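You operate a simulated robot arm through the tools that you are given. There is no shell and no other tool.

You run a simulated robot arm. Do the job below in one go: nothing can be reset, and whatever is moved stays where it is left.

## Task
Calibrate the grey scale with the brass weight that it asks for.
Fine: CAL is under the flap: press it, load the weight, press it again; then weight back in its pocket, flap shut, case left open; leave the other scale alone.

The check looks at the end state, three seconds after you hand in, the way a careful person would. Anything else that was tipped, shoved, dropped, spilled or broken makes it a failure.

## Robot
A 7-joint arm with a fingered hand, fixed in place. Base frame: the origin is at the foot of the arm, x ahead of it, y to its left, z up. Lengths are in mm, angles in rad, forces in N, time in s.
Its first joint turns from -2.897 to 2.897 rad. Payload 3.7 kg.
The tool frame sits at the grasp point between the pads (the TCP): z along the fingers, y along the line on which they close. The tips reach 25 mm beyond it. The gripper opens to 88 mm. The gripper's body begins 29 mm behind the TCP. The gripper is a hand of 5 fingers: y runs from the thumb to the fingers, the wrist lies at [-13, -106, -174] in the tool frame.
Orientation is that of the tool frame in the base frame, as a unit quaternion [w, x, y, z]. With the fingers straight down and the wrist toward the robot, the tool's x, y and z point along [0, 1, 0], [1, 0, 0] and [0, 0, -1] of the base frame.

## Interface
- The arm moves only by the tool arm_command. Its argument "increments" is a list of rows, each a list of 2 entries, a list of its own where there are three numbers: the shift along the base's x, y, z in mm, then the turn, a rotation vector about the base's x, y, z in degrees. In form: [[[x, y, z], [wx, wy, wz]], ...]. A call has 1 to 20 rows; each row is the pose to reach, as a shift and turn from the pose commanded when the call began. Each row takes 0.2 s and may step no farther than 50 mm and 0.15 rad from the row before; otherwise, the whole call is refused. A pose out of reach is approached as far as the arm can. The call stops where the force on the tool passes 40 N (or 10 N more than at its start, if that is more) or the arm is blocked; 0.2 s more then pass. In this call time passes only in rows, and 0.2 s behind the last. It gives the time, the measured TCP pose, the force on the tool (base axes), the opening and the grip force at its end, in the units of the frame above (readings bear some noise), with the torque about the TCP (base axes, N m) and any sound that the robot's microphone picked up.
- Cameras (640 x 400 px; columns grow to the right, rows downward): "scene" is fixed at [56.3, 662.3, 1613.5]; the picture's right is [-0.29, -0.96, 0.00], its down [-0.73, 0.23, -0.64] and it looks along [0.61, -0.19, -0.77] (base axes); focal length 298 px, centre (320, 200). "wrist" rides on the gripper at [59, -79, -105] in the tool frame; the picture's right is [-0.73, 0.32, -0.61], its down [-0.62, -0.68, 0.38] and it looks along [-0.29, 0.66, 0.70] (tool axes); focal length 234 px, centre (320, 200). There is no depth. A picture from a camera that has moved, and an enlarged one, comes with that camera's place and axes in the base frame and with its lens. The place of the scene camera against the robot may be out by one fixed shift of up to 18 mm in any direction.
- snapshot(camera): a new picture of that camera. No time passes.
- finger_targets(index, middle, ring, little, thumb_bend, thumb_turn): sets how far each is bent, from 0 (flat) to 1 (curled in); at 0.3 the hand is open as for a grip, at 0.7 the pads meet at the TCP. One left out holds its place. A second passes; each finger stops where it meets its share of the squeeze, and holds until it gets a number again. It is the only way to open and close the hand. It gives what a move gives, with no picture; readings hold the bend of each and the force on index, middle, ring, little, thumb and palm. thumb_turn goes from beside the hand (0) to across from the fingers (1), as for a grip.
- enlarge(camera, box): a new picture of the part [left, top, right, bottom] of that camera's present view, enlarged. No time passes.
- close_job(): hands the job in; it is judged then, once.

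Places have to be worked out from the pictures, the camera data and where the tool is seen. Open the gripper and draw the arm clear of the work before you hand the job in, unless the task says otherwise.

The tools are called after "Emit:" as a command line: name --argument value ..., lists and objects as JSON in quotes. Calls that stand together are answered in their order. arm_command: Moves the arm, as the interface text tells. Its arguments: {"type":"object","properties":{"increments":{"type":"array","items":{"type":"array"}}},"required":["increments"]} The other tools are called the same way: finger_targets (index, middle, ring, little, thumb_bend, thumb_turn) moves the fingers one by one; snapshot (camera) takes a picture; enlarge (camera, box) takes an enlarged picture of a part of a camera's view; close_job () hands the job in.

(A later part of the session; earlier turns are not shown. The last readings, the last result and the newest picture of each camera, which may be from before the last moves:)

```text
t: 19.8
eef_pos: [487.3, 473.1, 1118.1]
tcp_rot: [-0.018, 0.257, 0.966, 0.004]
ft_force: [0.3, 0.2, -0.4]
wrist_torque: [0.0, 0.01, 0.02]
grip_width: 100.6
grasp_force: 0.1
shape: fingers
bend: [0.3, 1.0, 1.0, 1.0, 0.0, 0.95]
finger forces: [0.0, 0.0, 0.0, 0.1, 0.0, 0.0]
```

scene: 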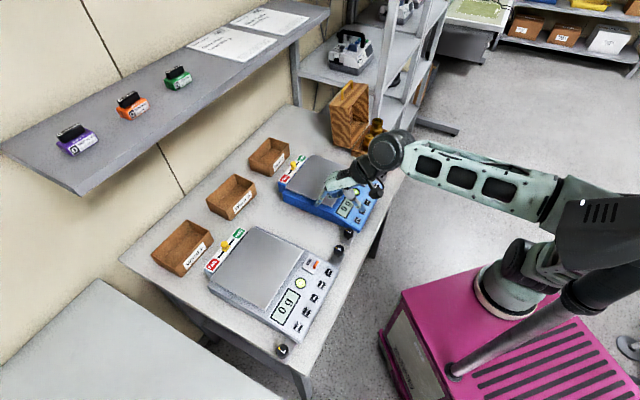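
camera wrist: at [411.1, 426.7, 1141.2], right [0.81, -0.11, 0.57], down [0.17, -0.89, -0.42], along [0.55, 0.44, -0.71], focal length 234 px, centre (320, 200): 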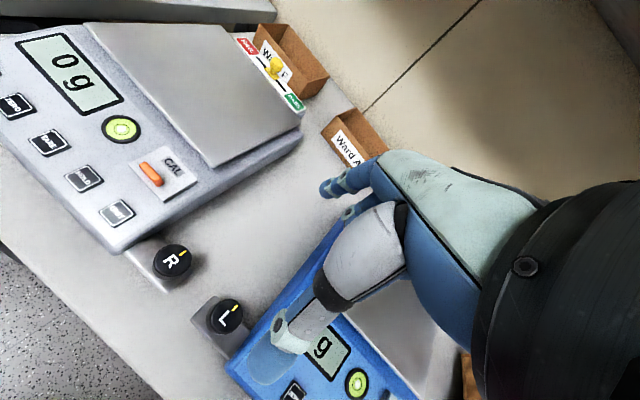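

It is moving freely upward. Now I return to the start pose with a matching turn back.

Emit:
arm_command --increments '[[[12, -32, 6], [0, 0, -6]], [[24, -64, 12], [0, 0, -12]], [[36, -96, 18], [0, 0, -18]], [[48, -128, 24], [0, 0, -24]], [[60, -160, 30], [0, 0, -30]], [[72, -192, 36], [0, 0, -36]], [[84, -224, 42], [0, 0, -42]], [[96, -256, 48], [0, 0, -48]], [[108, -288, 54], [0, 0, -54]], [[118, -318, 57], [0, 0, -59]], [[118, -318, 57], [0, 0, -59]]]'

Emit:
snapshot --camera "scene"

```text
t: 22.2
eef_pos: [607.1, 158.2, 1178.2]
tcp_rot: [-0.014, 0.699, 0.715, 0.012]
ft_force: [-0.3, -0.5, -0.2]
wrist_torque: [0.0, 0.01, 0.04]
grip_width: 100.5
grasp_force: 0.0
shape: fingers
bend: [0.3, 1.0, 1.0, 1.0, 0.0, 0.95]
finger forces: [0.0, 0.1, 0.0, 0.0, 0.0, 0.0]
```

```text
taken
```

scene: 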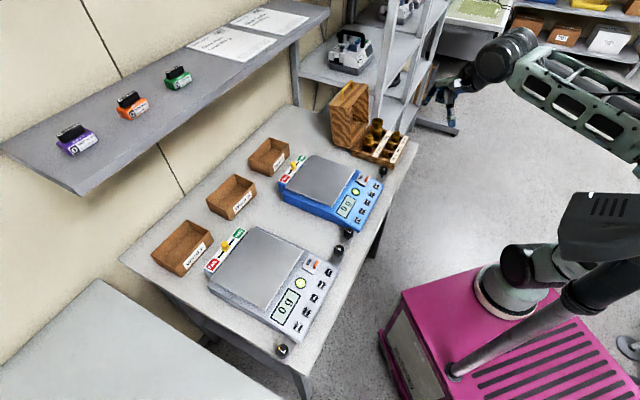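

The posture is back to normal. I go to the grey scale again, straight to a hover in front of the flap, with the hand facing it.

Emit:
arm_command --increments '[[[-22, 29, -5], [0, 0, 3.7]], [[-44, 58, -10], [0, 0, 7.4]], [[-66, 87, -15], [0, 0, 11.1]], [[-88, 116, -20], [0, 0, 14.8]], [[-110, 145, -30], [0, 0, 18.5]], [[-132, 174, -40], [0, 0, 22.2]], [[-154, 203, -55], [0, 0, 26]], [[-176, 232, -70], [0, 0, 29.7]], [[-198, 261, -85], [0, 0, 33.4]], [[-220, 290, -100], [0, 0, 37.1]], [[-243, 319, -115], [0, 0, 40.8]], [[-266, 347, -130], [0, 0, 44.5]], [[-266, 347, -130], [0, 0, 44.5]], [[-266, 347, -130], [0, 0, 44.5]]]'

Emit:
snapshot --camera "wrist"

Emit:
snapshot --camera "scene"

```text
t: 25.2
eef_pos: [357.5, 499.0, 1050.6]
tcp_rot: [-0.026, 0.386, 0.922, 0.007]
ft_force: [-0.3, -0.2, 1.0]
wrist_torque: [0.02, 0.01, -0.03]
grip_width: 100.5
grasp_force: 0.0
shape: fingers
bend: [0.3, 1.0, 1.0, 1.0, 0.0, 0.95]
finger forces: [0.0, 0.0, 0.1, 0.0, 0.0, 0.0]
```

```text
taken
camera wrist: at [265.1, 481.2, 1159.0], right [0.76, -0.31, 0.57], down [-0.06, -0.91, -0.41], along [0.64, 0.28, -0.71], focal length 234 px, centre (320, 200)
```

wrist: 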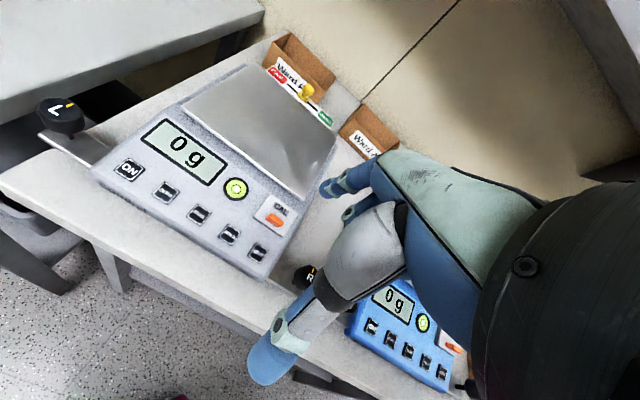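

```text
taken
```

scene: 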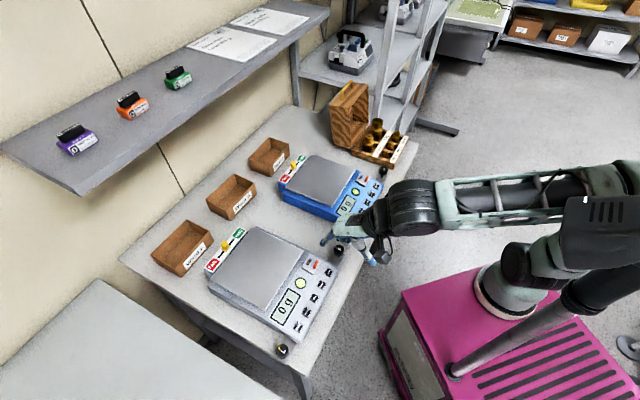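

The tip is computed at about (398, 544, 1019) and the tab at (402, 554, 920), which matches this picture. I lower the fingertip to just in front of the tab and about 40 mm above it.

Emit:
arm_command --increments '[[[-2, 0, -15], [0, 0, 0]], [[-4, -0.5, -30], [0, 0, 0]], [[-6, -1, -45], [0, 0, 0]], [[-8, -1, -59], [0, 0, 0]], [[-8, -1, -59], [0, 0, 0]]]'

Emit:
snapshot --camera "wrist"

Emit:
enlarge --camera "scene" --box '[290, 235, 350, 285]'

Emit:
enlarge --camera "wrist" --box '[270, 150, 380, 250]'

```text
t: 26.4
eef_pos: [355.2, 496.4, 995.3]
tcp_rot: [-0.031, 0.391, 0.92, 0.01]
ft_force: [0.4, -0.4, 0.4]
wrist_torque: [-0.02, 0.01, 0.02]
grip_width: 100.6
grasp_force: 0.0
shape: fingers
bend: [0.3, 1.0, 1.0, 1.0, 0.0, 0.95]
finger forces: [0.1, 0.0, 0.0, 0.0, 0.1, 0.0]
```

```text
taken
camera wrist: at [263.2, 477.9, 1104.4], right [0.77, -0.32, 0.56], down [-0.08, -0.9, -0.42], along [0.64, 0.28, -0.72], focal length 234 px, centre (320, 200)
```

wrist: 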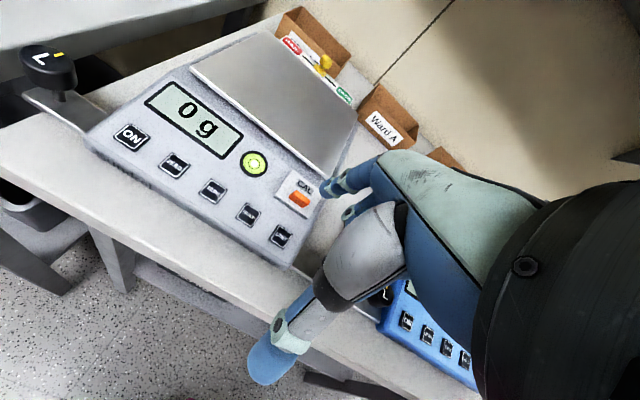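

```text
8.00 times, centred on (320, 260) of scene
camera zoom: at [56.3, 662.3, 1613.5], right [-0.29, -0.96, 0.0], down [-0.73, 0.23, -0.64], along [0.61, -0.19, -0.77], focal length 2381 px, centre (320, -280)
```

zoom: 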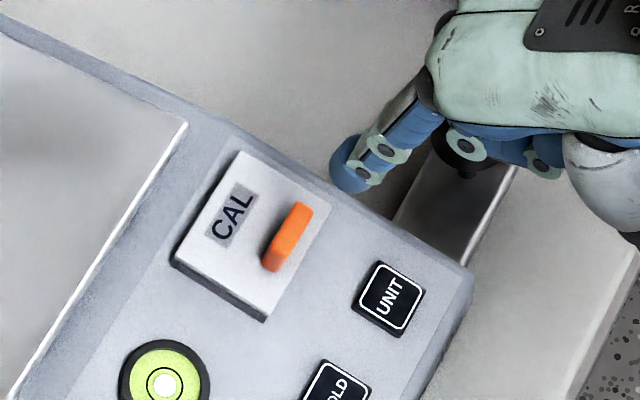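

```text
4.00 times, centred on (325, 200) of wrist
camera zoom: at [263.2, 477.9, 1104.4], right [0.77, -0.32, 0.56], down [-0.08, -0.9, -0.42], along [0.64, 0.28, -0.72], focal length 937 px, centre (300, 200)
```

zoom: 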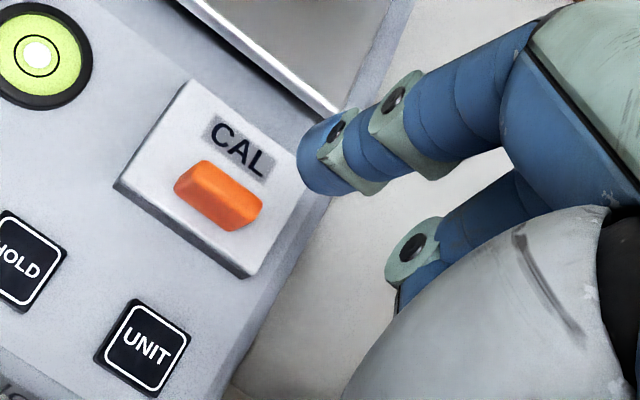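

Prediction and both pictures agree: the tip is at about (396, 541, 962), 6 mm right of the tab centre. I centre it and descend most of the way.

Emit:
arm_command --increments '[[[-3, 1, -8], [0, 0, 0]], [[-5.6, 2.8, -16], [0, 0, 0]], [[-5.6, 2.8, -24], [0, 0, 0]], [[-5.6, 2.8, -30], [0, 0, 0]], [[-5.6, 2.8, -30], [0, 0, 0]]]'

Emit:
enlarge --camera "wrist" --box '[270, 150, 380, 250]'

Emit:
enlarge --camera "scene" --box '[295, 245, 340, 280]'

```text
t: 27.6
eef_pos: [331.7, 503.9, 961.4]
tcp_rot: [-0.024, 0.377, 0.926, 0.007]
ft_force: [-0.5, 0.1, 0.9]
wrist_torque: [-0.01, -0.01, 0.0]
grip_width: 100.4
grasp_force: 0.0
shape: fingers
bend: [0.3, 1.0, 1.0, 1.0, 0.0, 0.95]
finger forces: [0.0, 0.1, 0.0, 0.1, 0.1, 0.0]
```

```text
4.00 times, centred on (325, 200) of wrist
camera zoom: at [239.0, 484.7, 1070.0], right [0.77, -0.3, 0.57], down [-0.05, -0.91, -0.41], along [0.64, 0.29, -0.71], focal length 937 px, centre (300, 200)
```

zoom: 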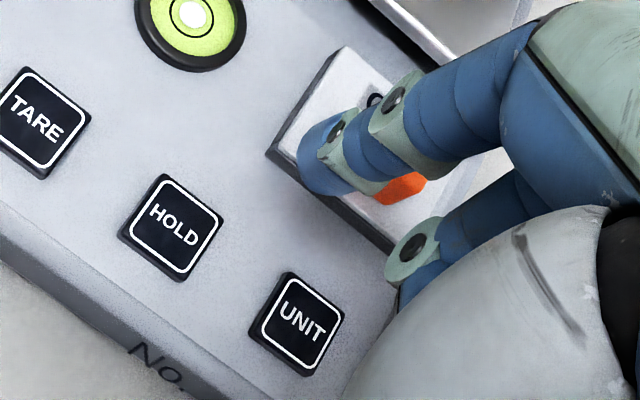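

```text
11.43 times, centred on (318, 262) of scene
camera zoom: at [56.3, 662.3, 1613.5], right [-0.29, -0.96, 0.0], down [-0.73, 0.23, -0.64], along [0.61, -0.19, -0.77], focal length 3402 px, centre (349, -514)
```

zoom: 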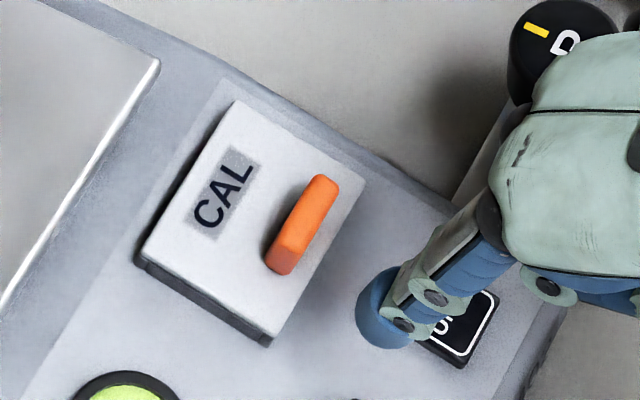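

Tracking improved, but the tip slid left: it is now at about (372, 550, 930). I shift it right and slightly back to line up in front of the tab, then re-check.

Emit:
arm_command --increments '[[[6, -2, 3], [0, 0, 0]], [[12, -4, 3], [0, 0, 0]], [[18, -6, 3], [0, 0, 0]], [[18, -6, 3], [0, 0, 0]], [[18, -6, 3], [0, 0, 0]]]'

Emit:
enlarge --camera "wrist" --box '[270, 150, 380, 250]'

Emit:
enlarge --camera "scene" --box '[295, 245, 340, 280]'

```text
t: 28.8
eef_pos: [346.2, 500.2, 960.0]
tcp_rot: [-0.018, 0.376, 0.926, 0.006]
ft_force: [0.3, 0.4, -0.1]
wrist_torque: [0.02, 0.05, -0.02]
grip_width: 100.5
grasp_force: 0.1
shape: fingers
bend: [0.3, 1.0, 1.0, 1.0, 0.0, 0.95]
finger forces: [0.0, 0.0, 0.0, 0.0, 0.0, 0.0]
```

```text
4.00 times, centred on (325, 200) of wrist
camera zoom: at [252.0, 481.0, 1067.6], right [0.76, -0.29, 0.58], down [-0.04, -0.91, -0.4], along [0.65, 0.29, -0.71], focal length 937 px, centre (300, 200)
```

zoom: 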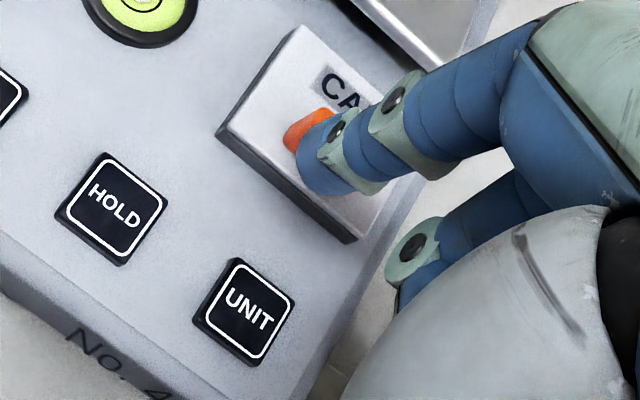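

```text
11.43 times, centred on (318, 262) of scene
camera zoom: at [56.3, 662.3, 1613.5], right [-0.29, -0.96, 0.0], down [-0.73, 0.23, -0.64], along [0.61, -0.19, -0.77], focal length 3402 px, centre (349, -514)
```

zoom: 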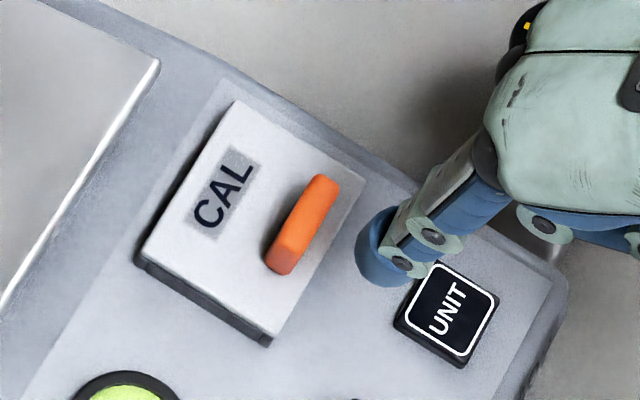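

The tip lines up with the tab, about 18 mm in front of its centre and at z≈927. I lower 7 mm and ease it backward toward the tab in small steps, watching force.

Emit:
arm_command --increments '[[[0, 0, -4], [0, 0, 0]], [[0, 0, -7], [0, 0, 0]], [[1, 1, -7], [0, 0, 0]], [[2, 2, -7], [0, 0, 0]], [[3, 3, -7], [0, 0, 0]], [[3, 3, -7], [0, 0, 0]]]'

Emit:
enlarge --camera "wrist" --box '[280, 160, 360, 230]'

Emit:
enlarge --camera "scene" --box '[302, 250, 332, 276]'

```text
t: 30.2
eef_pos: [351.2, 501.5, 953.7]
tcp_rot: [-0.021, 0.378, 0.926, 0.006]
ft_force: [-0.3, 0.3, -0.2]
wrist_torque: [0.01, 0.01, -0.01]
grip_width: 100.4
grasp_force: 0.1
shape: fingers
bend: [0.3, 1.0, 1.0, 1.0, 0.0, 0.95]
finger forces: [0.1, 0.1, 0.0, 0.1, 0.0, 0.0]
```

```text
5.71 times, centred on (320, 195) of wrist
camera zoom: at [257.6, 481.9, 1063.6], right [0.77, -0.29, 0.57], down [-0.05, -0.91, -0.41], along [0.64, 0.29, -0.71], focal length 1338 px, centre (320, 229)
```

zoom: 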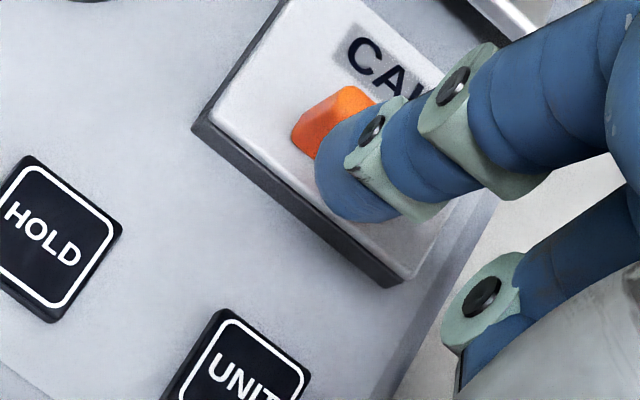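

```text
15.38 times, centred on (317, 263) of scene
camera zoom: at [56.3, 662.3, 1613.5], right [-0.29, -0.96, 0.0], down [-0.73, 0.23, -0.64], along [0.61, -0.19, -0.77], focal length 4579 px, centre (366, -769)
```

zoom: 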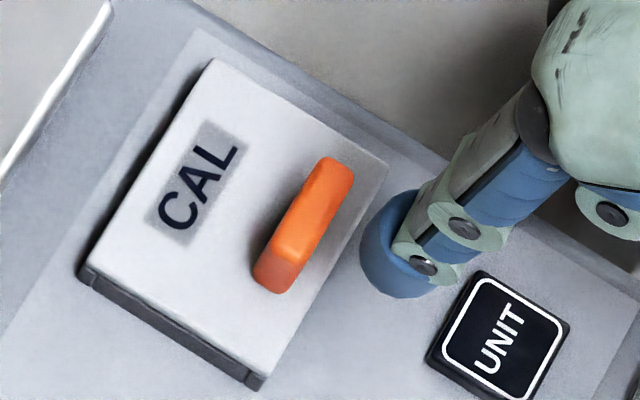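

The tip is about 6 mm short of the tab face. I keep easing backward in about 1.4 mm steps.

Emit:
arm_command --increments '[[[1, 1, -1], [0, 0, 0]], [[2, 2, -1], [0, 0, 0]], [[3, 3, -1], [0, 0, 0]], [[4, 4, -1], [0, 0, 0]], [[4, 4, -1], [0, 0, 0]]]'

Emit:
enlarge --camera "scene" --box '[302, 250, 332, 276]'

```text
t: 31.4
eef_pos: [358.6, 504.1, 955.7]
tcp_rot: [-0.025, 0.379, 0.925, 0.008]
ft_force: [-0.6, -0.2, -0.6]
wrist_torque: [-0.02, -0.04, 0.03]
grip_width: 100.4
grasp_force: 0.1
shape: fingers
bend: [0.3, 1.0, 1.0, 1.0, 0.0, 0.95]
finger forces: [0.0, 0.0, 0.0, 0.0, 0.0, 0.1]
```

```text
15.38 times, centred on (317, 263) of scene
camera zoom: at [56.3, 662.3, 1613.5], right [-0.29, -0.96, 0.0], down [-0.73, 0.23, -0.64], along [0.61, -0.19, -0.77], focal length 4579 px, centre (366, -769)
```

zoom: 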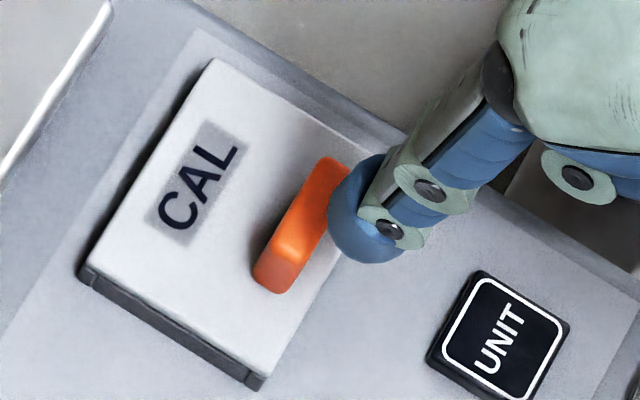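

No contact force yet. I check the wrist view and the scene close-up for how near the tip is to the tab.

Emit:
enlarge --camera "wrist" --box '[290, 160, 350, 215]'

Emit:
enlarge --camera "scene" --box '[310, 255, 328, 270]'

```text
7.27 times, centred on (320, 188) of wrist
camera zoom: at [265.2, 485.0, 1064.6], right [0.77, -0.3, 0.57], down [-0.05, -0.91, -0.41], along [0.64, 0.29, -0.71], focal length 1703 px, centre (320, 291)
```

zoom: 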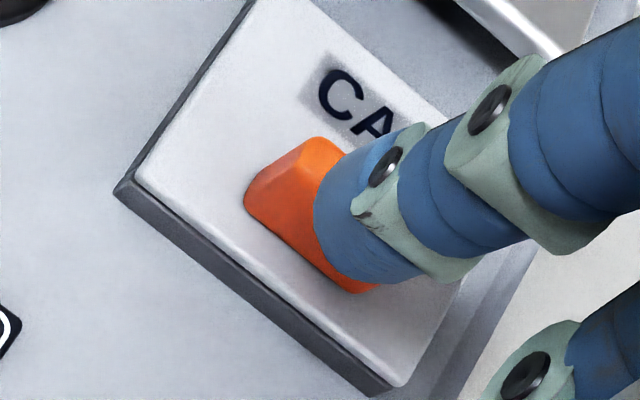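

```text
16.00 times, centred on (319, 262) of scene
camera zoom: at [56.3, 662.3, 1613.5], right [-0.29, -0.96, 0.0], down [-0.73, 0.23, -0.64], along [0.61, -0.19, -0.77], focal length 4763 px, centre (336, -800)
```

zoom: 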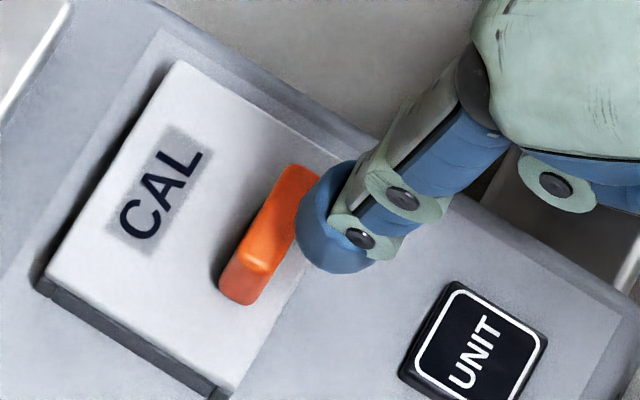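

The tip seems to ride just above the tab's top edge. I back off 10 mm, lower 5 mm, and re-check before pushing again.

Emit:
arm_command --increments '[[[-3, -4, 0], [0, 0, 0]], [[-6, -8, 0], [0, 0, 0]], [[-6, -8, -2], [0, 0, 0]], [[-6, -8, -4], [0, 0, 0]], [[-6, -8, -5], [0, 0, 0]], [[-6, -8, -5], [0, 0, 0]]]'

Emit:
enlarge --camera "wrist" --box '[280, 160, 360, 230]'

Emit:
enlarge --camera "scene" --box '[302, 250, 332, 276]'

```text
t: 32.8
eef_pos: [355.8, 494.2, 952.5]
tcp_rot: [-0.027, 0.382, 0.924, 0.01]
ft_force: [0.0, -0.4, -0.7]
wrist_torque: [-0.02, 0.04, 0.03]
grip_width: 100.5
grasp_force: 0.0
shape: fingers
bend: [0.3, 1.0, 1.0, 1.0, 0.0, 0.95]
finger forces: [0.0, 0.0, 0.1, 0.0, 0.0, 0.1]
```

```text
5.71 times, centred on (320, 195) of wrist
camera zoom: at [263.1, 475.9, 1061.1], right [0.77, -0.31, 0.56], down [-0.06, -0.91, -0.42], along [0.64, 0.29, -0.71], focal length 1338 px, centre (320, 229)
```

zoom: 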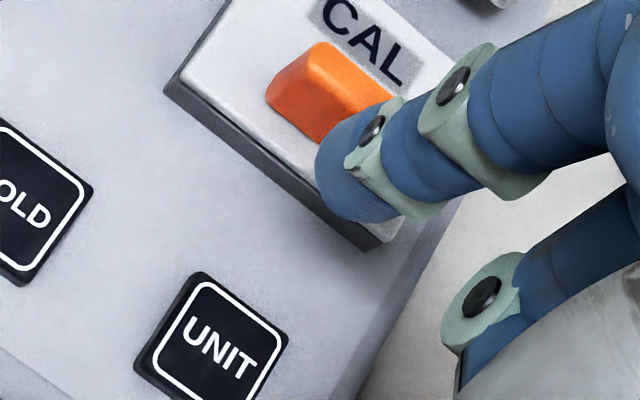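

```text
15.38 times, centred on (317, 263) of scene
camera zoom: at [56.3, 662.3, 1613.5], right [-0.29, -0.96, 0.0], down [-0.73, 0.23, -0.64], along [0.61, -0.19, -0.77], focal length 4579 px, centre (366, -769)
```

zoom: 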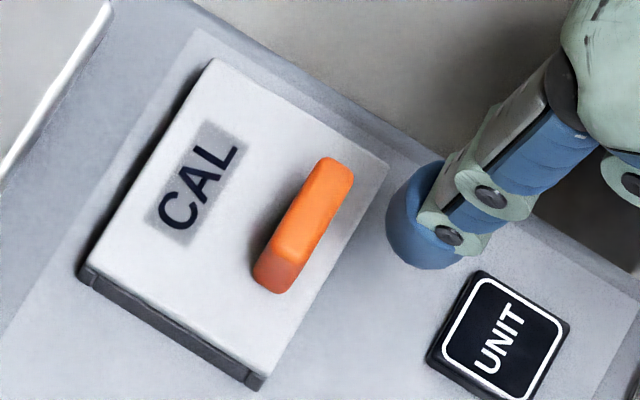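

I calibrate height by gently touching the tab's top: rise, move over the tab centre, then come down in 1 mm steps with force readings.

Emit:
arm_command --increments '[[[0, 0, 4], [0, 0, 0]], [[0, 0, 8], [0, 0, 0]], [[3, 6, 8], [0, 0, 0]], [[6.2, 12.7, 8], [0, 0, 0]], [[6.2, 12.7, 8], [0, 0, 0]], [[6.2, 12.7, 8], [0, 0, 0]]]'

Emit:
enlarge --camera "scene" --box '[302, 250, 332, 276]'

Emit:
enlarge --camera "wrist" --box '[280, 160, 360, 230]'

```text
t: 34.2
eef_pos: [360.8, 507.8, 963.2]
tcp_rot: [-0.032, 0.382, 0.924, 0.01]
ft_force: [0.0, -0.4, -0.3]
wrist_torque: [0.01, -0.01, 0.0]
grip_width: 100.5
grasp_force: 0.1
shape: fingers
bend: [0.3, 1.0, 1.0, 1.0, 0.0, 0.95]
finger forces: [0.1, 0.0, 0.0, 0.0, 0.0, 0.0]
```

```text
15.38 times, centred on (317, 263) of scene
camera zoom: at [56.3, 662.3, 1613.5], right [-0.29, -0.96, 0.0], down [-0.73, 0.23, -0.64], along [0.61, -0.19, -0.77], focal length 4579 px, centre (366, -769)
```

zoom: 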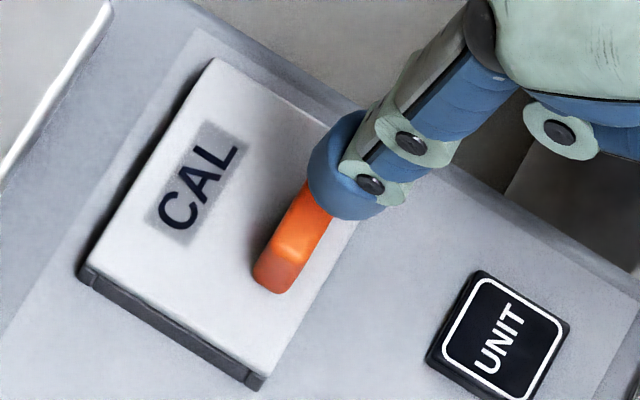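

```text
5.71 times, centred on (320, 195) of wrist
camera zoom: at [270.3, 486.6, 1073.5], right [0.77, -0.31, 0.56], down [-0.06, -0.91, -0.42], along [0.63, 0.29, -0.72], focal length 1338 px, centre (320, 229)
```

zoom: 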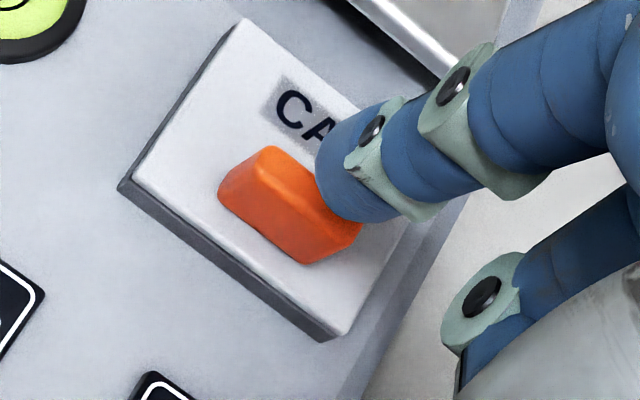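

The tip is right over the tab (e1≈-109, e2≈676) at z≈930. I come down gently, 1 mm per row.

Emit:
arm_command --increments '[[[0, 0, -1], [0, 0, 0]], [[0, 0, -2], [0, 0, 0]], [[0, 0, -3], [0, 0, 0]], [[0, 0, -4], [0, 0, 0]], [[0, 0, -4], [0, 0, 0]]]'

```text
t: 35.4
eef_pos: [365.4, 506.3, 960.1]
tcp_rot: [-0.034, 0.383, 0.923, 0.012]
ft_force: [-0.2, -0.2, -0.7]
wrist_torque: [-0.02, -0.02, 0.01]
grip_width: 100.3
grasp_force: 0.1
shape: fingers
bend: [0.3, 1.0, 1.0, 1.0, 0.0, 0.95]
finger forces: [0.1, 0.0, 0.0, 0.1, 0.0, 0.0]
```

There is still no contact, and the arm is drifting sideways because its posture is near a limit. I look at the whole scene to compare this posture with the earlier good one.

Emit:
snapshot --camera "scene"

Emit:
enlarge --camera "scene" --box '[302, 250, 332, 276]'

```text
taken
```

scene: 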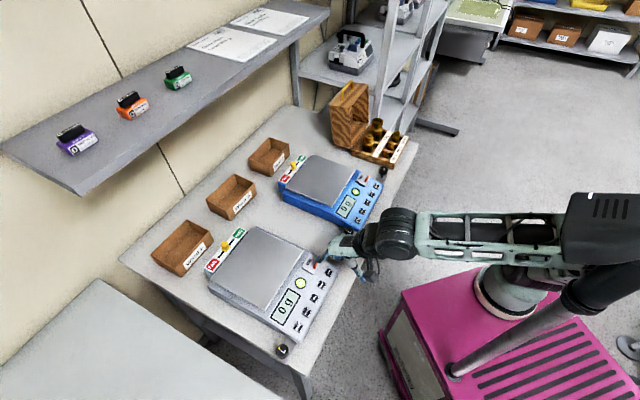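

```text
15.38 times, centred on (317, 263) of scene
camera zoom: at [56.3, 662.3, 1613.5], right [-0.29, -0.96, 0.0], down [-0.73, 0.23, -0.64], along [0.61, -0.19, -0.77], focal length 4579 px, centre (366, -769)
```

zoom: 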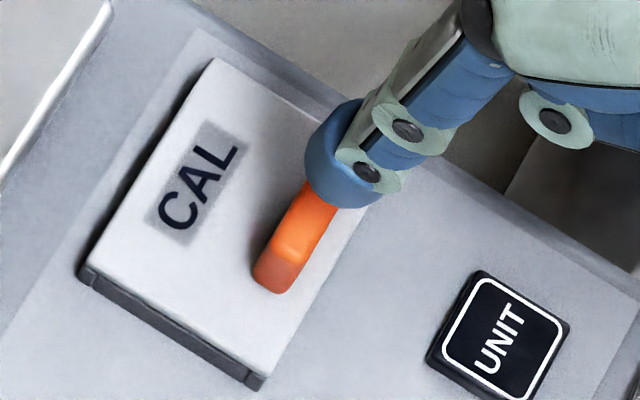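

I rise a little and test whether a different yaw relieves the limit, by comparing commanded and measured poses.

Emit:
arm_command --increments '[[[0, 0, 10], [0, 0, 0]], [[0, 0, 25], [0, 0, 5]], [[0, 0, 25], [0, 0, 10]], [[0, 0, 25], [0, 0, 10]], [[0, 0, 25], [0, 0, 10]]]'

Emit:
arm_command --increments '[[[0, 0, 0], [0, 0, -8]], [[0, 0, 0], [0, 0, -16]], [[0, 0, 0], [0, 0, -24]], [[0, 0, 0], [0, 0, -24]], [[0, 0, 0], [0, 0, -24]]]'

```text
t: 36.6
eef_pos: [351.6, 510.9, 975.1]
tcp_rot: [-0.018, 0.293, 0.956, 0.005]
ft_force: [0.6, -0.3, 1.0]
wrist_torque: [-0.02, -0.02, 0.04]
grip_width: 100.5
grasp_force: 0.1
shape: fingers
bend: [0.3, 1.0, 1.0, 1.0, 0.0, 0.95]
finger forces: [0.1, 0.0, 0.0, 0.0, 0.0, 0.0]
```

```text
t: 37.5
eef_pos: [390.1, 486.1, 997.2]
tcp_rot: [-0.095, 0.501, 0.86, 0.003]
ft_force: [0.3, 0.6, 0.8]
wrist_torque: [-0.02, -0.04, 0.01]
grip_width: 100.4
grasp_force: 0.1
shape: fingers
bend: [0.3, 1.0, 1.0, 1.0, 0.0, 0.95]
finger forces: [0.1, 0.0, 0.0, 0.1, 0.0, 0.0]
stopped in row 4: the arm was blocked; the commanded pose is now the measured one
```

Negative yaw runs into the limit and positive yaw relieves it. I turn to about 60° yaw, upright again, and let it settle.

Emit:
arm_command --increments '[[[-6, 3, 5], [-0.8, -2.6, 7.5]], [[-12, 7, 10], [-1.6, -5.2, 15]], [[-18, 10, 10], [-2.4, -7.8, 22.5]], [[-25, 14, 10], [-3.2, -10.4, 30]], [[-25, 14, 10], [-3.2, -10.4, 30]], [[-25, 14, 10], [-3.2, -10.4, 30]], [[-25, 14, 10], [-3.2, -10.4, 30]]]'

Emit:
arm_command --increments '[[[0, 0, 0], [0, 0, 0]], [[0, 0, 0], [0, 0, 0]], [[0, 0, 0], [0, 0, 0]], [[0, 0, 0], [0, 0, 0]], [[0, 0, 0], [0, 0, 0]], [[0, 0, 0], [0, 0, 0]], [[0, 0, 0], [0, 0, 0]], [[0, 0, 0], [0, 0, 0]]]'

```text
t: 39.1
eef_pos: [365.5, 501.9, 1009.4]
tcp_rot: [-0.002, 0.26, 0.966, 0.002]
ft_force: [0.3, 0.8, -0.3]
wrist_torque: [0.03, 0.01, 0.03]
grip_width: 100.2
grasp_force: 0.0
shape: fingers
bend: [0.3, 1.0, 1.0, 1.0, 0.0, 0.95]
finger forces: [0.1, 0.0, 0.0, 0.0, 0.0, 0.0]
```

```text
t: 40.9
eef_pos: [364.5, 500.6, 1009.0]
tcp_rot: [0.0, 0.261, 0.965, 0.001]
ft_force: [0.5, 0.6, 0.0]
wrist_torque: [-0.01, 0.02, -0.02]
grip_width: 100.6
grasp_force: 0.1
shape: fingers
bend: [0.3, 1.0, 1.0, 1.0, 0.0, 0.95]
finger forces: [0.1, 0.0, 0.0, 0.1, 0.0, 0.1]
```

Tracking is accurate at yaw 60°, so I work from there. I bring the tip over the tab again at about 10 mm above its top.

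Emit:
arm_command --increments '[[[3, 0, -15], [0, 0, 0]], [[6, -0.6, -30], [0, 0, 0]], [[8.6, -1.2, -40], [0, 0, 0]], [[8.6, -1.2, -45], [0, 0, 0]], [[8.6, -1.2, -45], [0, 0, 0]]]'

Emit:
enlarge --camera "scene" --box '[302, 250, 332, 276]'

Emit:
enlarge --camera "wrist" --box '[280, 160, 360, 230]'

```text
t: 42.1
eef_pos: [373.9, 499.6, 964.1]
tcp_rot: [0.0, 0.259, 0.966, 0.001]
ft_force: [0.2, -0.9, 0.5]
wrist_torque: [0.01, 0.0, 0.02]
grip_width: 100.4
grasp_force: 0.0
shape: fingers
bend: [0.3, 1.0, 1.0, 1.0, 0.0, 0.95]
finger forces: [0.1, 0.0, 0.1, 0.0, 0.0, 0.1]
```

```text
15.38 times, centred on (317, 263) of scene
camera zoom: at [56.3, 662.3, 1613.5], right [-0.29, -0.96, 0.0], down [-0.73, 0.23, -0.64], along [0.61, -0.19, -0.77], focal length 4579 px, centre (366, -769)
```

zoom: 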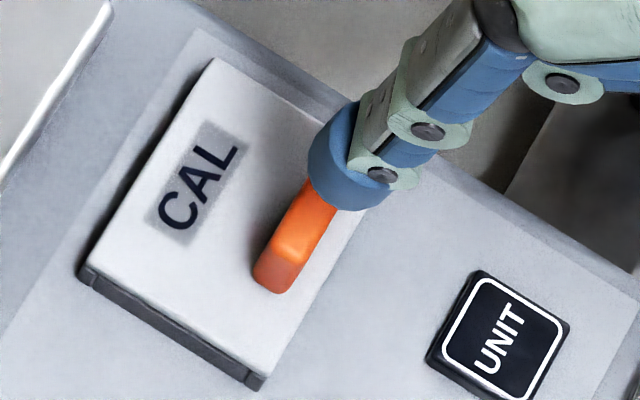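

```text
5.71 times, centred on (320, 195) of wrist
camera zoom: at [283.5, 459.7, 1069.8], right [0.79, -0.09, 0.61], down [0.2, -0.9, -0.39], along [0.58, 0.43, -0.69], focal length 1338 px, centre (320, 229)
```

zoom: 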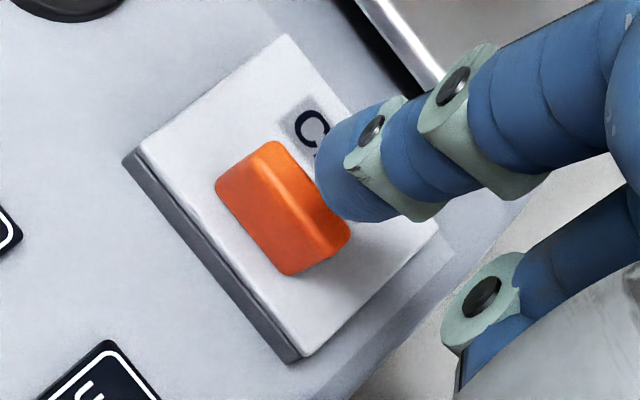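

Precise now. I descend in 1 mm rows to find contact with the tab's top.

Emit:
arm_command --increments '[[[0, 0, -1], [0, 0, 0]], [[0, 0, -2], [0, 0, 0]], [[0, 0, -3], [0, 0, 0]], [[0, 0, -4], [0, 0, 0]], [[0, 0, -4], [0, 0, 0]]]'

Emit:
arm_command --increments '[[[0, 0, -1], [0, 0, 0]], [[0, 0, -2], [0, 0, 0]], [[0, 0, -2], [0, 0, 0]]]'

```text
t: 43.3
eef_pos: [374.9, 499.8, 960.4]
tcp_rot: [-0.002, 0.259, 0.966, 0.002]
ft_force: [-0.5, -0.3, 0.5]
wrist_torque: [-0.02, -0.01, 0.0]
grip_width: 100.8
grasp_force: 0.1
shape: fingers
bend: [0.3, 1.0, 1.0, 1.0, 0.0, 0.95]
finger forces: [0.0, 0.0, 0.1, 0.0, 0.0, 0.0]
```

```text
t: 44.1
eef_pos: [374.6, 499.7, 957.5]
tcp_rot: [-0.001, 0.26, 0.966, 0.002]
ft_force: [0.2, -0.4, 0.1]
wrist_torque: [0.04, 0.02, 0.03]
grip_width: 100.6
grasp_force: 0.1
shape: fingers
bend: [0.3, 1.0, 1.0, 1.0, 0.0, 0.95]
finger forces: [0.0, 0.1, 0.0, 0.0, 0.0, 0.0]
```

No contact yet at TCP z 957.5. I continue down 2 mm at a time.

Emit:
arm_command --increments '[[[0, 0, -1], [0, 0, 0]], [[0, 0, -2], [0, 0, 0]], [[0, 0, -2], [0, 0, 0]]]'

Emit:
arm_command --increments '[[[0, 0, -1], [0, 0, 0]], [[0, 0, -2], [0, 0, 0]], [[0, 0, -2], [0, 0, 0]]]'

Emit:
enlarge --camera "scene" --box '[302, 250, 332, 276]'

Emit:
enlarge --camera "wrist" --box '[280, 160, 360, 230]'

```text
t: 44.9
eef_pos: [373.1, 500.0, 956.2]
tcp_rot: [-0.002, 0.259, 0.966, 0.001]
ft_force: [-0.9, 0.2, -0.2]
wrist_torque: [-0.01, 0.02, 0.03]
grip_width: 100.5
grasp_force: 0.0
shape: fingers
bend: [0.3, 1.0, 1.0, 1.0, 0.0, 0.95]
finger forces: [0.0, 0.0, 0.0, 0.0, 0.0, 0.1]
```

```text
t: 45.7
eef_pos: [372.5, 499.5, 954.7]
tcp_rot: [-0.001, 0.26, 0.966, 0.002]
ft_force: [-0.3, -0.7, 0.0]
wrist_torque: [-0.04, 0.0, -0.04]
grip_width: 100.5
grasp_force: 0.0
shape: fingers
bend: [0.3, 1.0, 1.0, 1.0, 0.0, 0.95]
finger forces: [0.0, 0.1, 0.0, 0.0, 0.0, 0.0]
```

```text
15.38 times, centred on (317, 263) of scene
camera zoom: at [56.3, 662.3, 1613.5], right [-0.29, -0.96, 0.0], down [-0.73, 0.23, -0.64], along [0.61, -0.19, -0.77], focal length 4579 px, centre (366, -769)
```

zoom: 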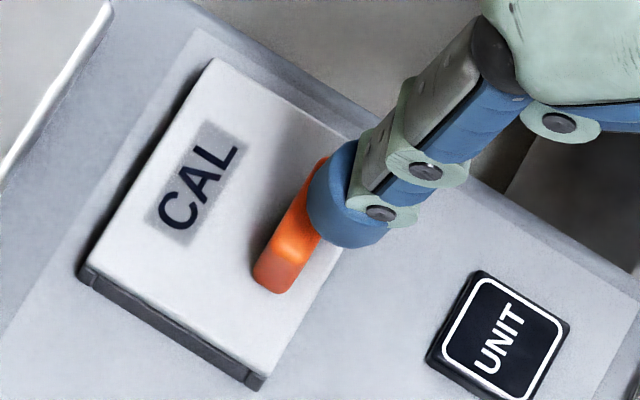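

```text
5.71 times, centred on (320, 195) of wrist
camera zoom: at [282.2, 460.3, 1059.9], right [0.79, -0.09, 0.61], down [0.2, -0.9, -0.39], along [0.58, 0.43, -0.69], focal length 1338 px, centre (320, 229)
```

zoom: 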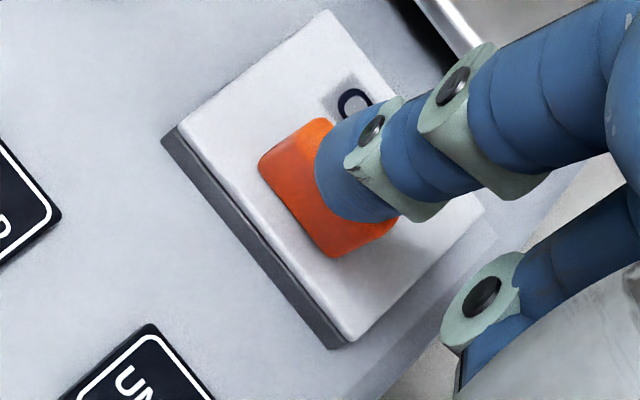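

Stereo on the plate's corners shows the panel slopes: the plate's front edge is at z≈906 and its hinge edge at z≈919, about 20°. So the tab face leans toward me and the fingertip must start lower. I back off to the front and go down to z≈909.

Emit:
arm_command --increments '[[[0, 0, 4], [0, 0, 0]], [[-7, -7, 4], [0, 0, 0]], [[-13, -13, 4], [0, 0, 0]], [[-13, -13, -2], [0, 0, 0]], [[-13, -13, -7], [0, 0, 0]], [[-13, -13, -12], [0, 0, 0]], [[-13, -13, -12], [0, 0, 0]]]'

Emit:
enlarge --camera "scene" --box '[302, 250, 332, 276]'

Emit:
enlarge --camera "wrist" --box '[280, 160, 360, 230]'

```text
t: 47.3
eef_pos: [358.2, 487.2, 941.6]
tcp_rot: [0.0, 0.259, 0.966, 0.002]
ft_force: [-0.2, 0.1, -0.4]
wrist_torque: [0.02, -0.02, 0.01]
grip_width: 100.1
grasp_force: 0.1
shape: fingers
bend: [0.3, 1.0, 1.0, 1.0, 0.0, 0.95]
finger forces: [0.0, 0.1, 0.0, 0.0, 0.0, 0.1]
```

```text
15.38 times, centred on (317, 263) of scene
camera zoom: at [56.3, 662.3, 1613.5], right [-0.29, -0.96, 0.0], down [-0.73, 0.23, -0.64], along [0.61, -0.19, -0.77], focal length 4579 px, centre (366, -769)
```

zoom: 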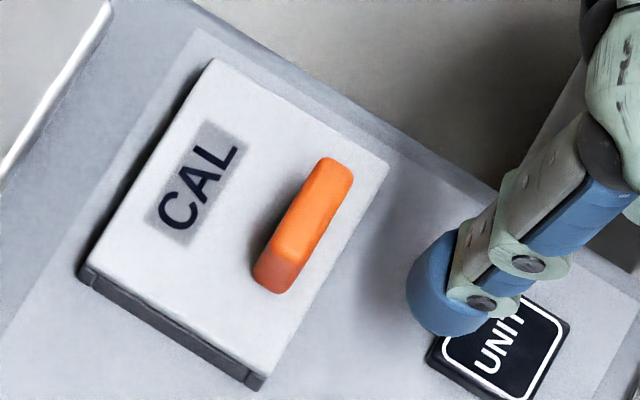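

```text
5.71 times, centred on (320, 195) of wrist
camera zoom: at [268.7, 447.5, 1046.6], right [0.79, -0.09, 0.61], down [0.2, -0.9, -0.39], along [0.58, 0.42, -0.69], focal length 1338 px, centre (320, 229)
```

zoom: 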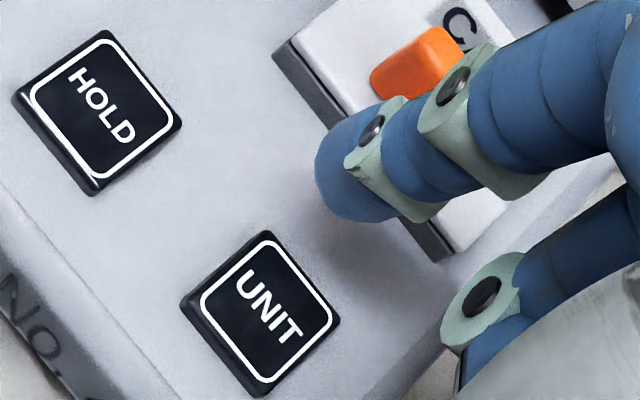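

The tip sits cleanly in front of the tab, below its top edge. I ease backward toward the tab face.

Emit:
arm_command --increments '[[[2, 2, 0], [0, 0, 0]], [[4, 4, 0], [0, 0, 0]], [[5, 5, 0], [0, 0, 0]], [[6, 6, 0], [0, 0, 0]], [[6, 6, 0], [0, 0, 0]]]'

Emit:
enlarge --camera "scene" --box '[302, 250, 332, 276]'

Emit:
enlarge --camera "wrist" --box '[280, 160, 360, 230]'

```text
t: 48.5
eef_pos: [365.9, 493.8, 941.4]
tcp_rot: [0.0, 0.26, 0.966, 0.002]
ft_force: [0.8, 0.4, 0.7]
wrist_torque: [0.01, -0.03, 0.03]
grip_width: 100.9
grasp_force: 0.1
shape: fingers
bend: [0.3, 1.0, 1.0, 1.0, 0.0, 0.95]
finger forces: [0.1, 0.0, 0.0, 0.0, 0.0, 0.0]
```

```text
15.38 times, centred on (317, 263) of scene
camera zoom: at [56.3, 662.3, 1613.5], right [-0.29, -0.96, 0.0], down [-0.73, 0.23, -0.64], along [0.61, -0.19, -0.77], focal length 4579 px, centre (366, -769)
```

zoom: 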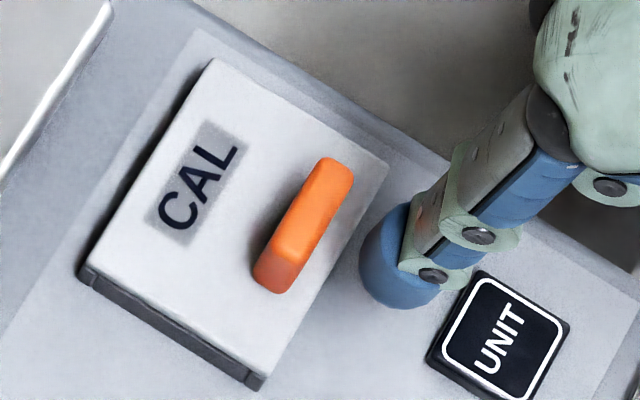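

```text
5.71 times, centred on (320, 195) of wrist
camera zoom: at [275.4, 453.6, 1047.2], right [0.79, -0.09, 0.61], down [0.2, -0.9, -0.39], along [0.58, 0.43, -0.69], focal length 1338 px, centre (320, 229)
```

zoom: 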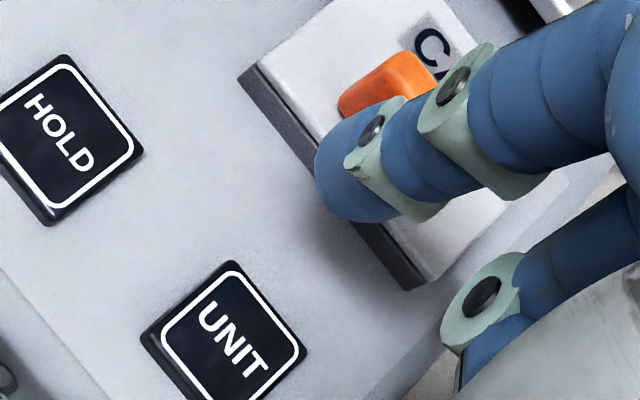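

Still about 4–5 mm to the tab in the scene view. I raise 2 mm so the plate's front edge is cleared and keep easing backward.

Emit:
arm_command --increments '[[[0, 0, 2], [0, 0, 0]], [[1, 1, 2], [0, 0, 0]], [[2, 2, 2], [0, 0, 0]], [[3, 3, 2], [0, 0, 0]], [[3, 3, 2], [0, 0, 0]]]'

Emit:
enlarge --camera "scene" --box '[302, 250, 332, 276]'

Emit:
enlarge --camera "wrist" --box '[280, 160, 360, 230]'

```text
t: 49.7
eef_pos: [367.6, 496.0, 943.2]
tcp_rot: [0.0, 0.26, 0.966, 0.002]
ft_force: [0.3, 0.4, -0.2]
wrist_torque: [0.01, 0.01, 0.02]
grip_width: 100.5
grasp_force: 0.1
shape: fingers
bend: [0.3, 1.0, 1.0, 1.0, 0.0, 0.95]
finger forces: [0.0, 0.0, 0.0, 0.1, 0.0, 0.0]
```

```text
15.38 times, centred on (317, 263) of scene
camera zoom: at [56.3, 662.3, 1613.5], right [-0.29, -0.96, 0.0], down [-0.73, 0.23, -0.64], along [0.61, -0.19, -0.77], focal length 4579 px, centre (366, -769)
```

zoom: 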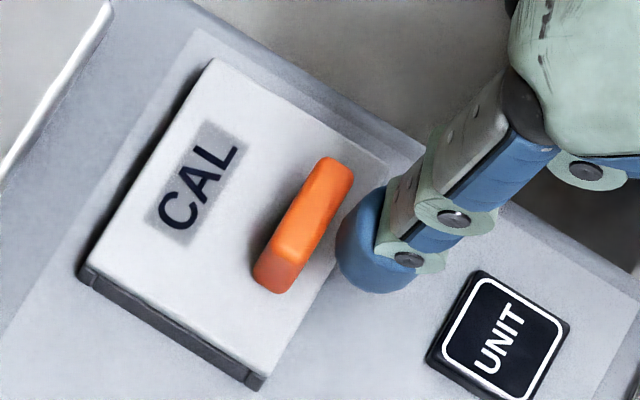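

```text
5.71 times, centred on (320, 195) of wrist
camera zoom: at [278.3, 456.8, 1049.2], right [0.79, -0.09, 0.61], down [0.2, -0.9, -0.39], along [0.58, 0.42, -0.69], focal length 1338 px, centre (320, 229)
```

zoom: 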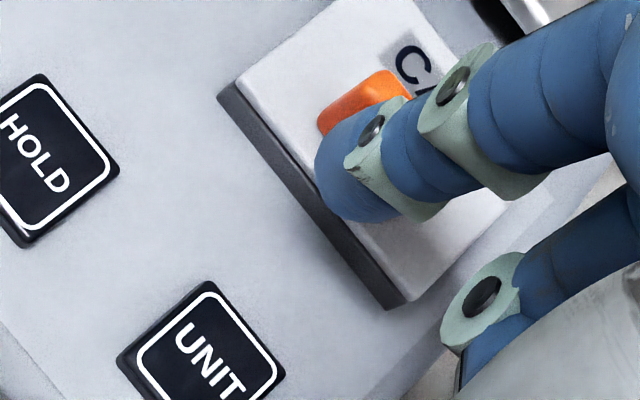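

The gap is down to about 2 mm. I continue in fine steps.

Emit:
arm_command --increments '[[[0.7, 0.7, 0], [0, 0, 0]], [[1.4, 1.4, 0], [0, 0, 0]], [[2, 2, 0], [0, 0, 0]], [[2, 2, 0], [0, 0, 0]]]'

Emit:
enlarge --camera "scene" --box '[302, 250, 332, 276]'

```text
t: 50.7
eef_pos: [370.9, 498.5, 944.0]
tcp_rot: [0.0, 0.261, 0.965, 0.002]
ft_force: [0.2, 0.3, 0.0]
wrist_torque: [-0.03, 0.0, 0.01]
grip_width: 100.5
grasp_force: 0.1
shape: fingers
bend: [0.3, 1.0, 1.0, 1.0, 0.0, 0.95]
finger forces: [0.1, 0.1, 0.0, 0.1, 0.1, 0.0]
```

```text
15.38 times, centred on (317, 263) of scene
camera zoom: at [56.3, 662.3, 1613.5], right [-0.29, -0.96, 0.0], down [-0.73, 0.23, -0.64], along [0.61, -0.19, -0.77], focal length 4579 px, centre (366, -769)
```

zoom: 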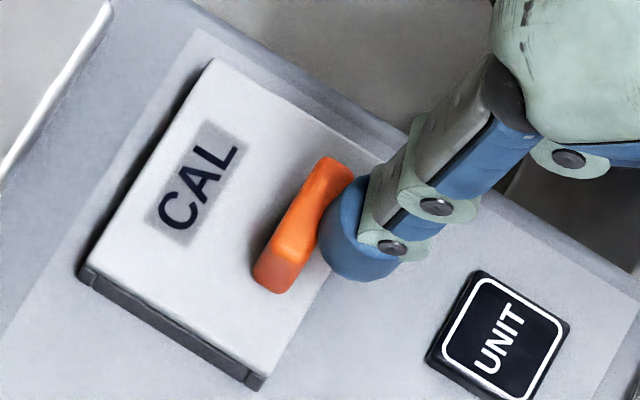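

I check the wrist view before going on.

Emit:
enlarge --camera "wrist" --box '[290, 155, 350, 215]'

Emit:
enlarge --camera "scene" --box '[313, 256, 325, 270]'

```text
6.67 times, centred on (320, 185) of wrist
camera zoom: at [280.6, 459.0, 1050.1], right [0.79, -0.09, 0.61], down [0.2, -0.9, -0.39], along [0.58, 0.42, -0.69], focal length 1561 px, centre (320, 300)
```

zoom: 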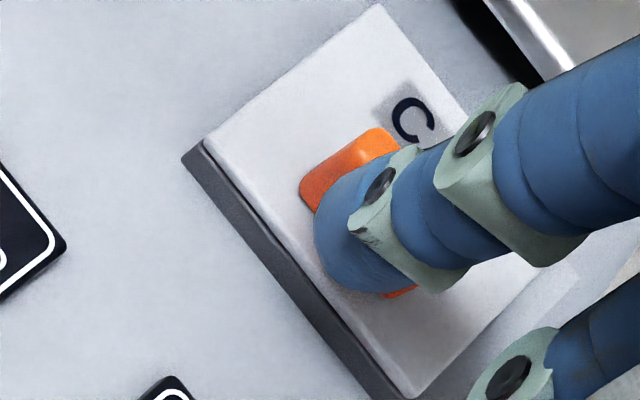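

```text
16.00 times, centred on (319, 263) of scene
camera zoom: at [56.3, 662.3, 1613.5], right [-0.29, -0.96, 0.0], down [-0.73, 0.23, -0.64], along [0.61, -0.19, -0.77], focal length 4763 px, centre (336, -808)
```

zoom: 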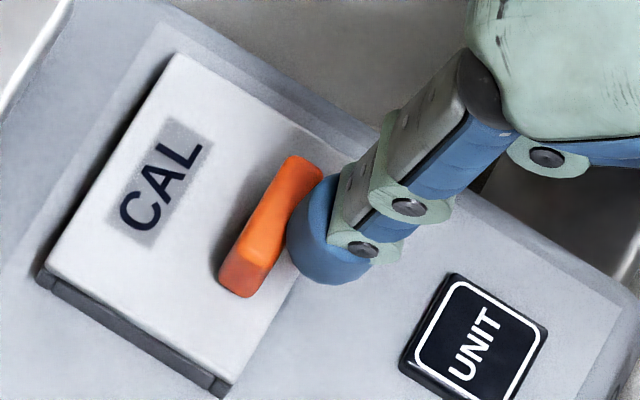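

The fingertip still has a gap of roughly 2–3 mm. I continue with small steps.

Emit:
arm_command --increments '[[[0.7, 0.7, 0], [0, 0, 0]], [[1.4, 1.4, 0], [0, 0, 0]], [[1.4, 1.4, 0], [0, 0, 0]]]'

Emit:
arm_command --increments '[[[0.7, 0.7, 0], [0, 0, 0]], [[1.4, 1.4, 0], [0, 0, 0]], [[1.4, 1.4, 0], [0, 0, 0]]]'

Emit:
enlarge --camera "scene" --box '[313, 256, 325, 270]'

```text
t: 51.5
eef_pos: [372.0, 500.8, 944.3]
tcp_rot: [0.0, 0.26, 0.966, 0.002]
ft_force: [-1.4, -0.3, -0.1]
wrist_torque: [0.0, 0.0, 0.0]
grip_width: 99.2
grasp_force: 1.0
shape: fingers
bend: [0.31, 1.0, 1.0, 1.0, 0.0, 0.95]
finger forces: [1.3, 0.1, 0.0, 0.0, 0.1, 0.1]
```

```text
t: 52.3
eef_pos: [374.1, 501.6, 944.0]
tcp_rot: [0.0, 0.26, 0.966, 0.002]
ft_force: [-1.6, -0.7, 0.3]
wrist_torque: [0.0, -0.01, 0.05]
grip_width: 98.3
grasp_force: 0.8
shape: fingers
bend: [0.32, 1.0, 1.0, 1.0, 0.0, 0.95]
finger forces: [2.1, 0.0, 0.1, 0.0, 0.0, 0.1]
```

```text
16.00 times, centred on (319, 263) of scene
camera zoom: at [56.3, 662.3, 1613.5], right [-0.29, -0.96, 0.0], down [-0.73, 0.23, -0.64], along [0.61, -0.19, -0.77], focal length 4763 px, centre (336, -808)
```

zoom: 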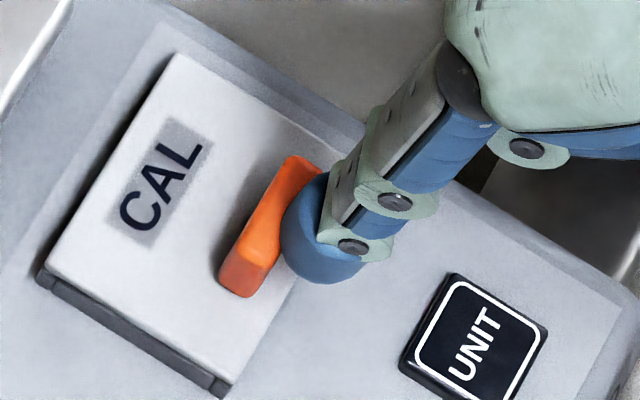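

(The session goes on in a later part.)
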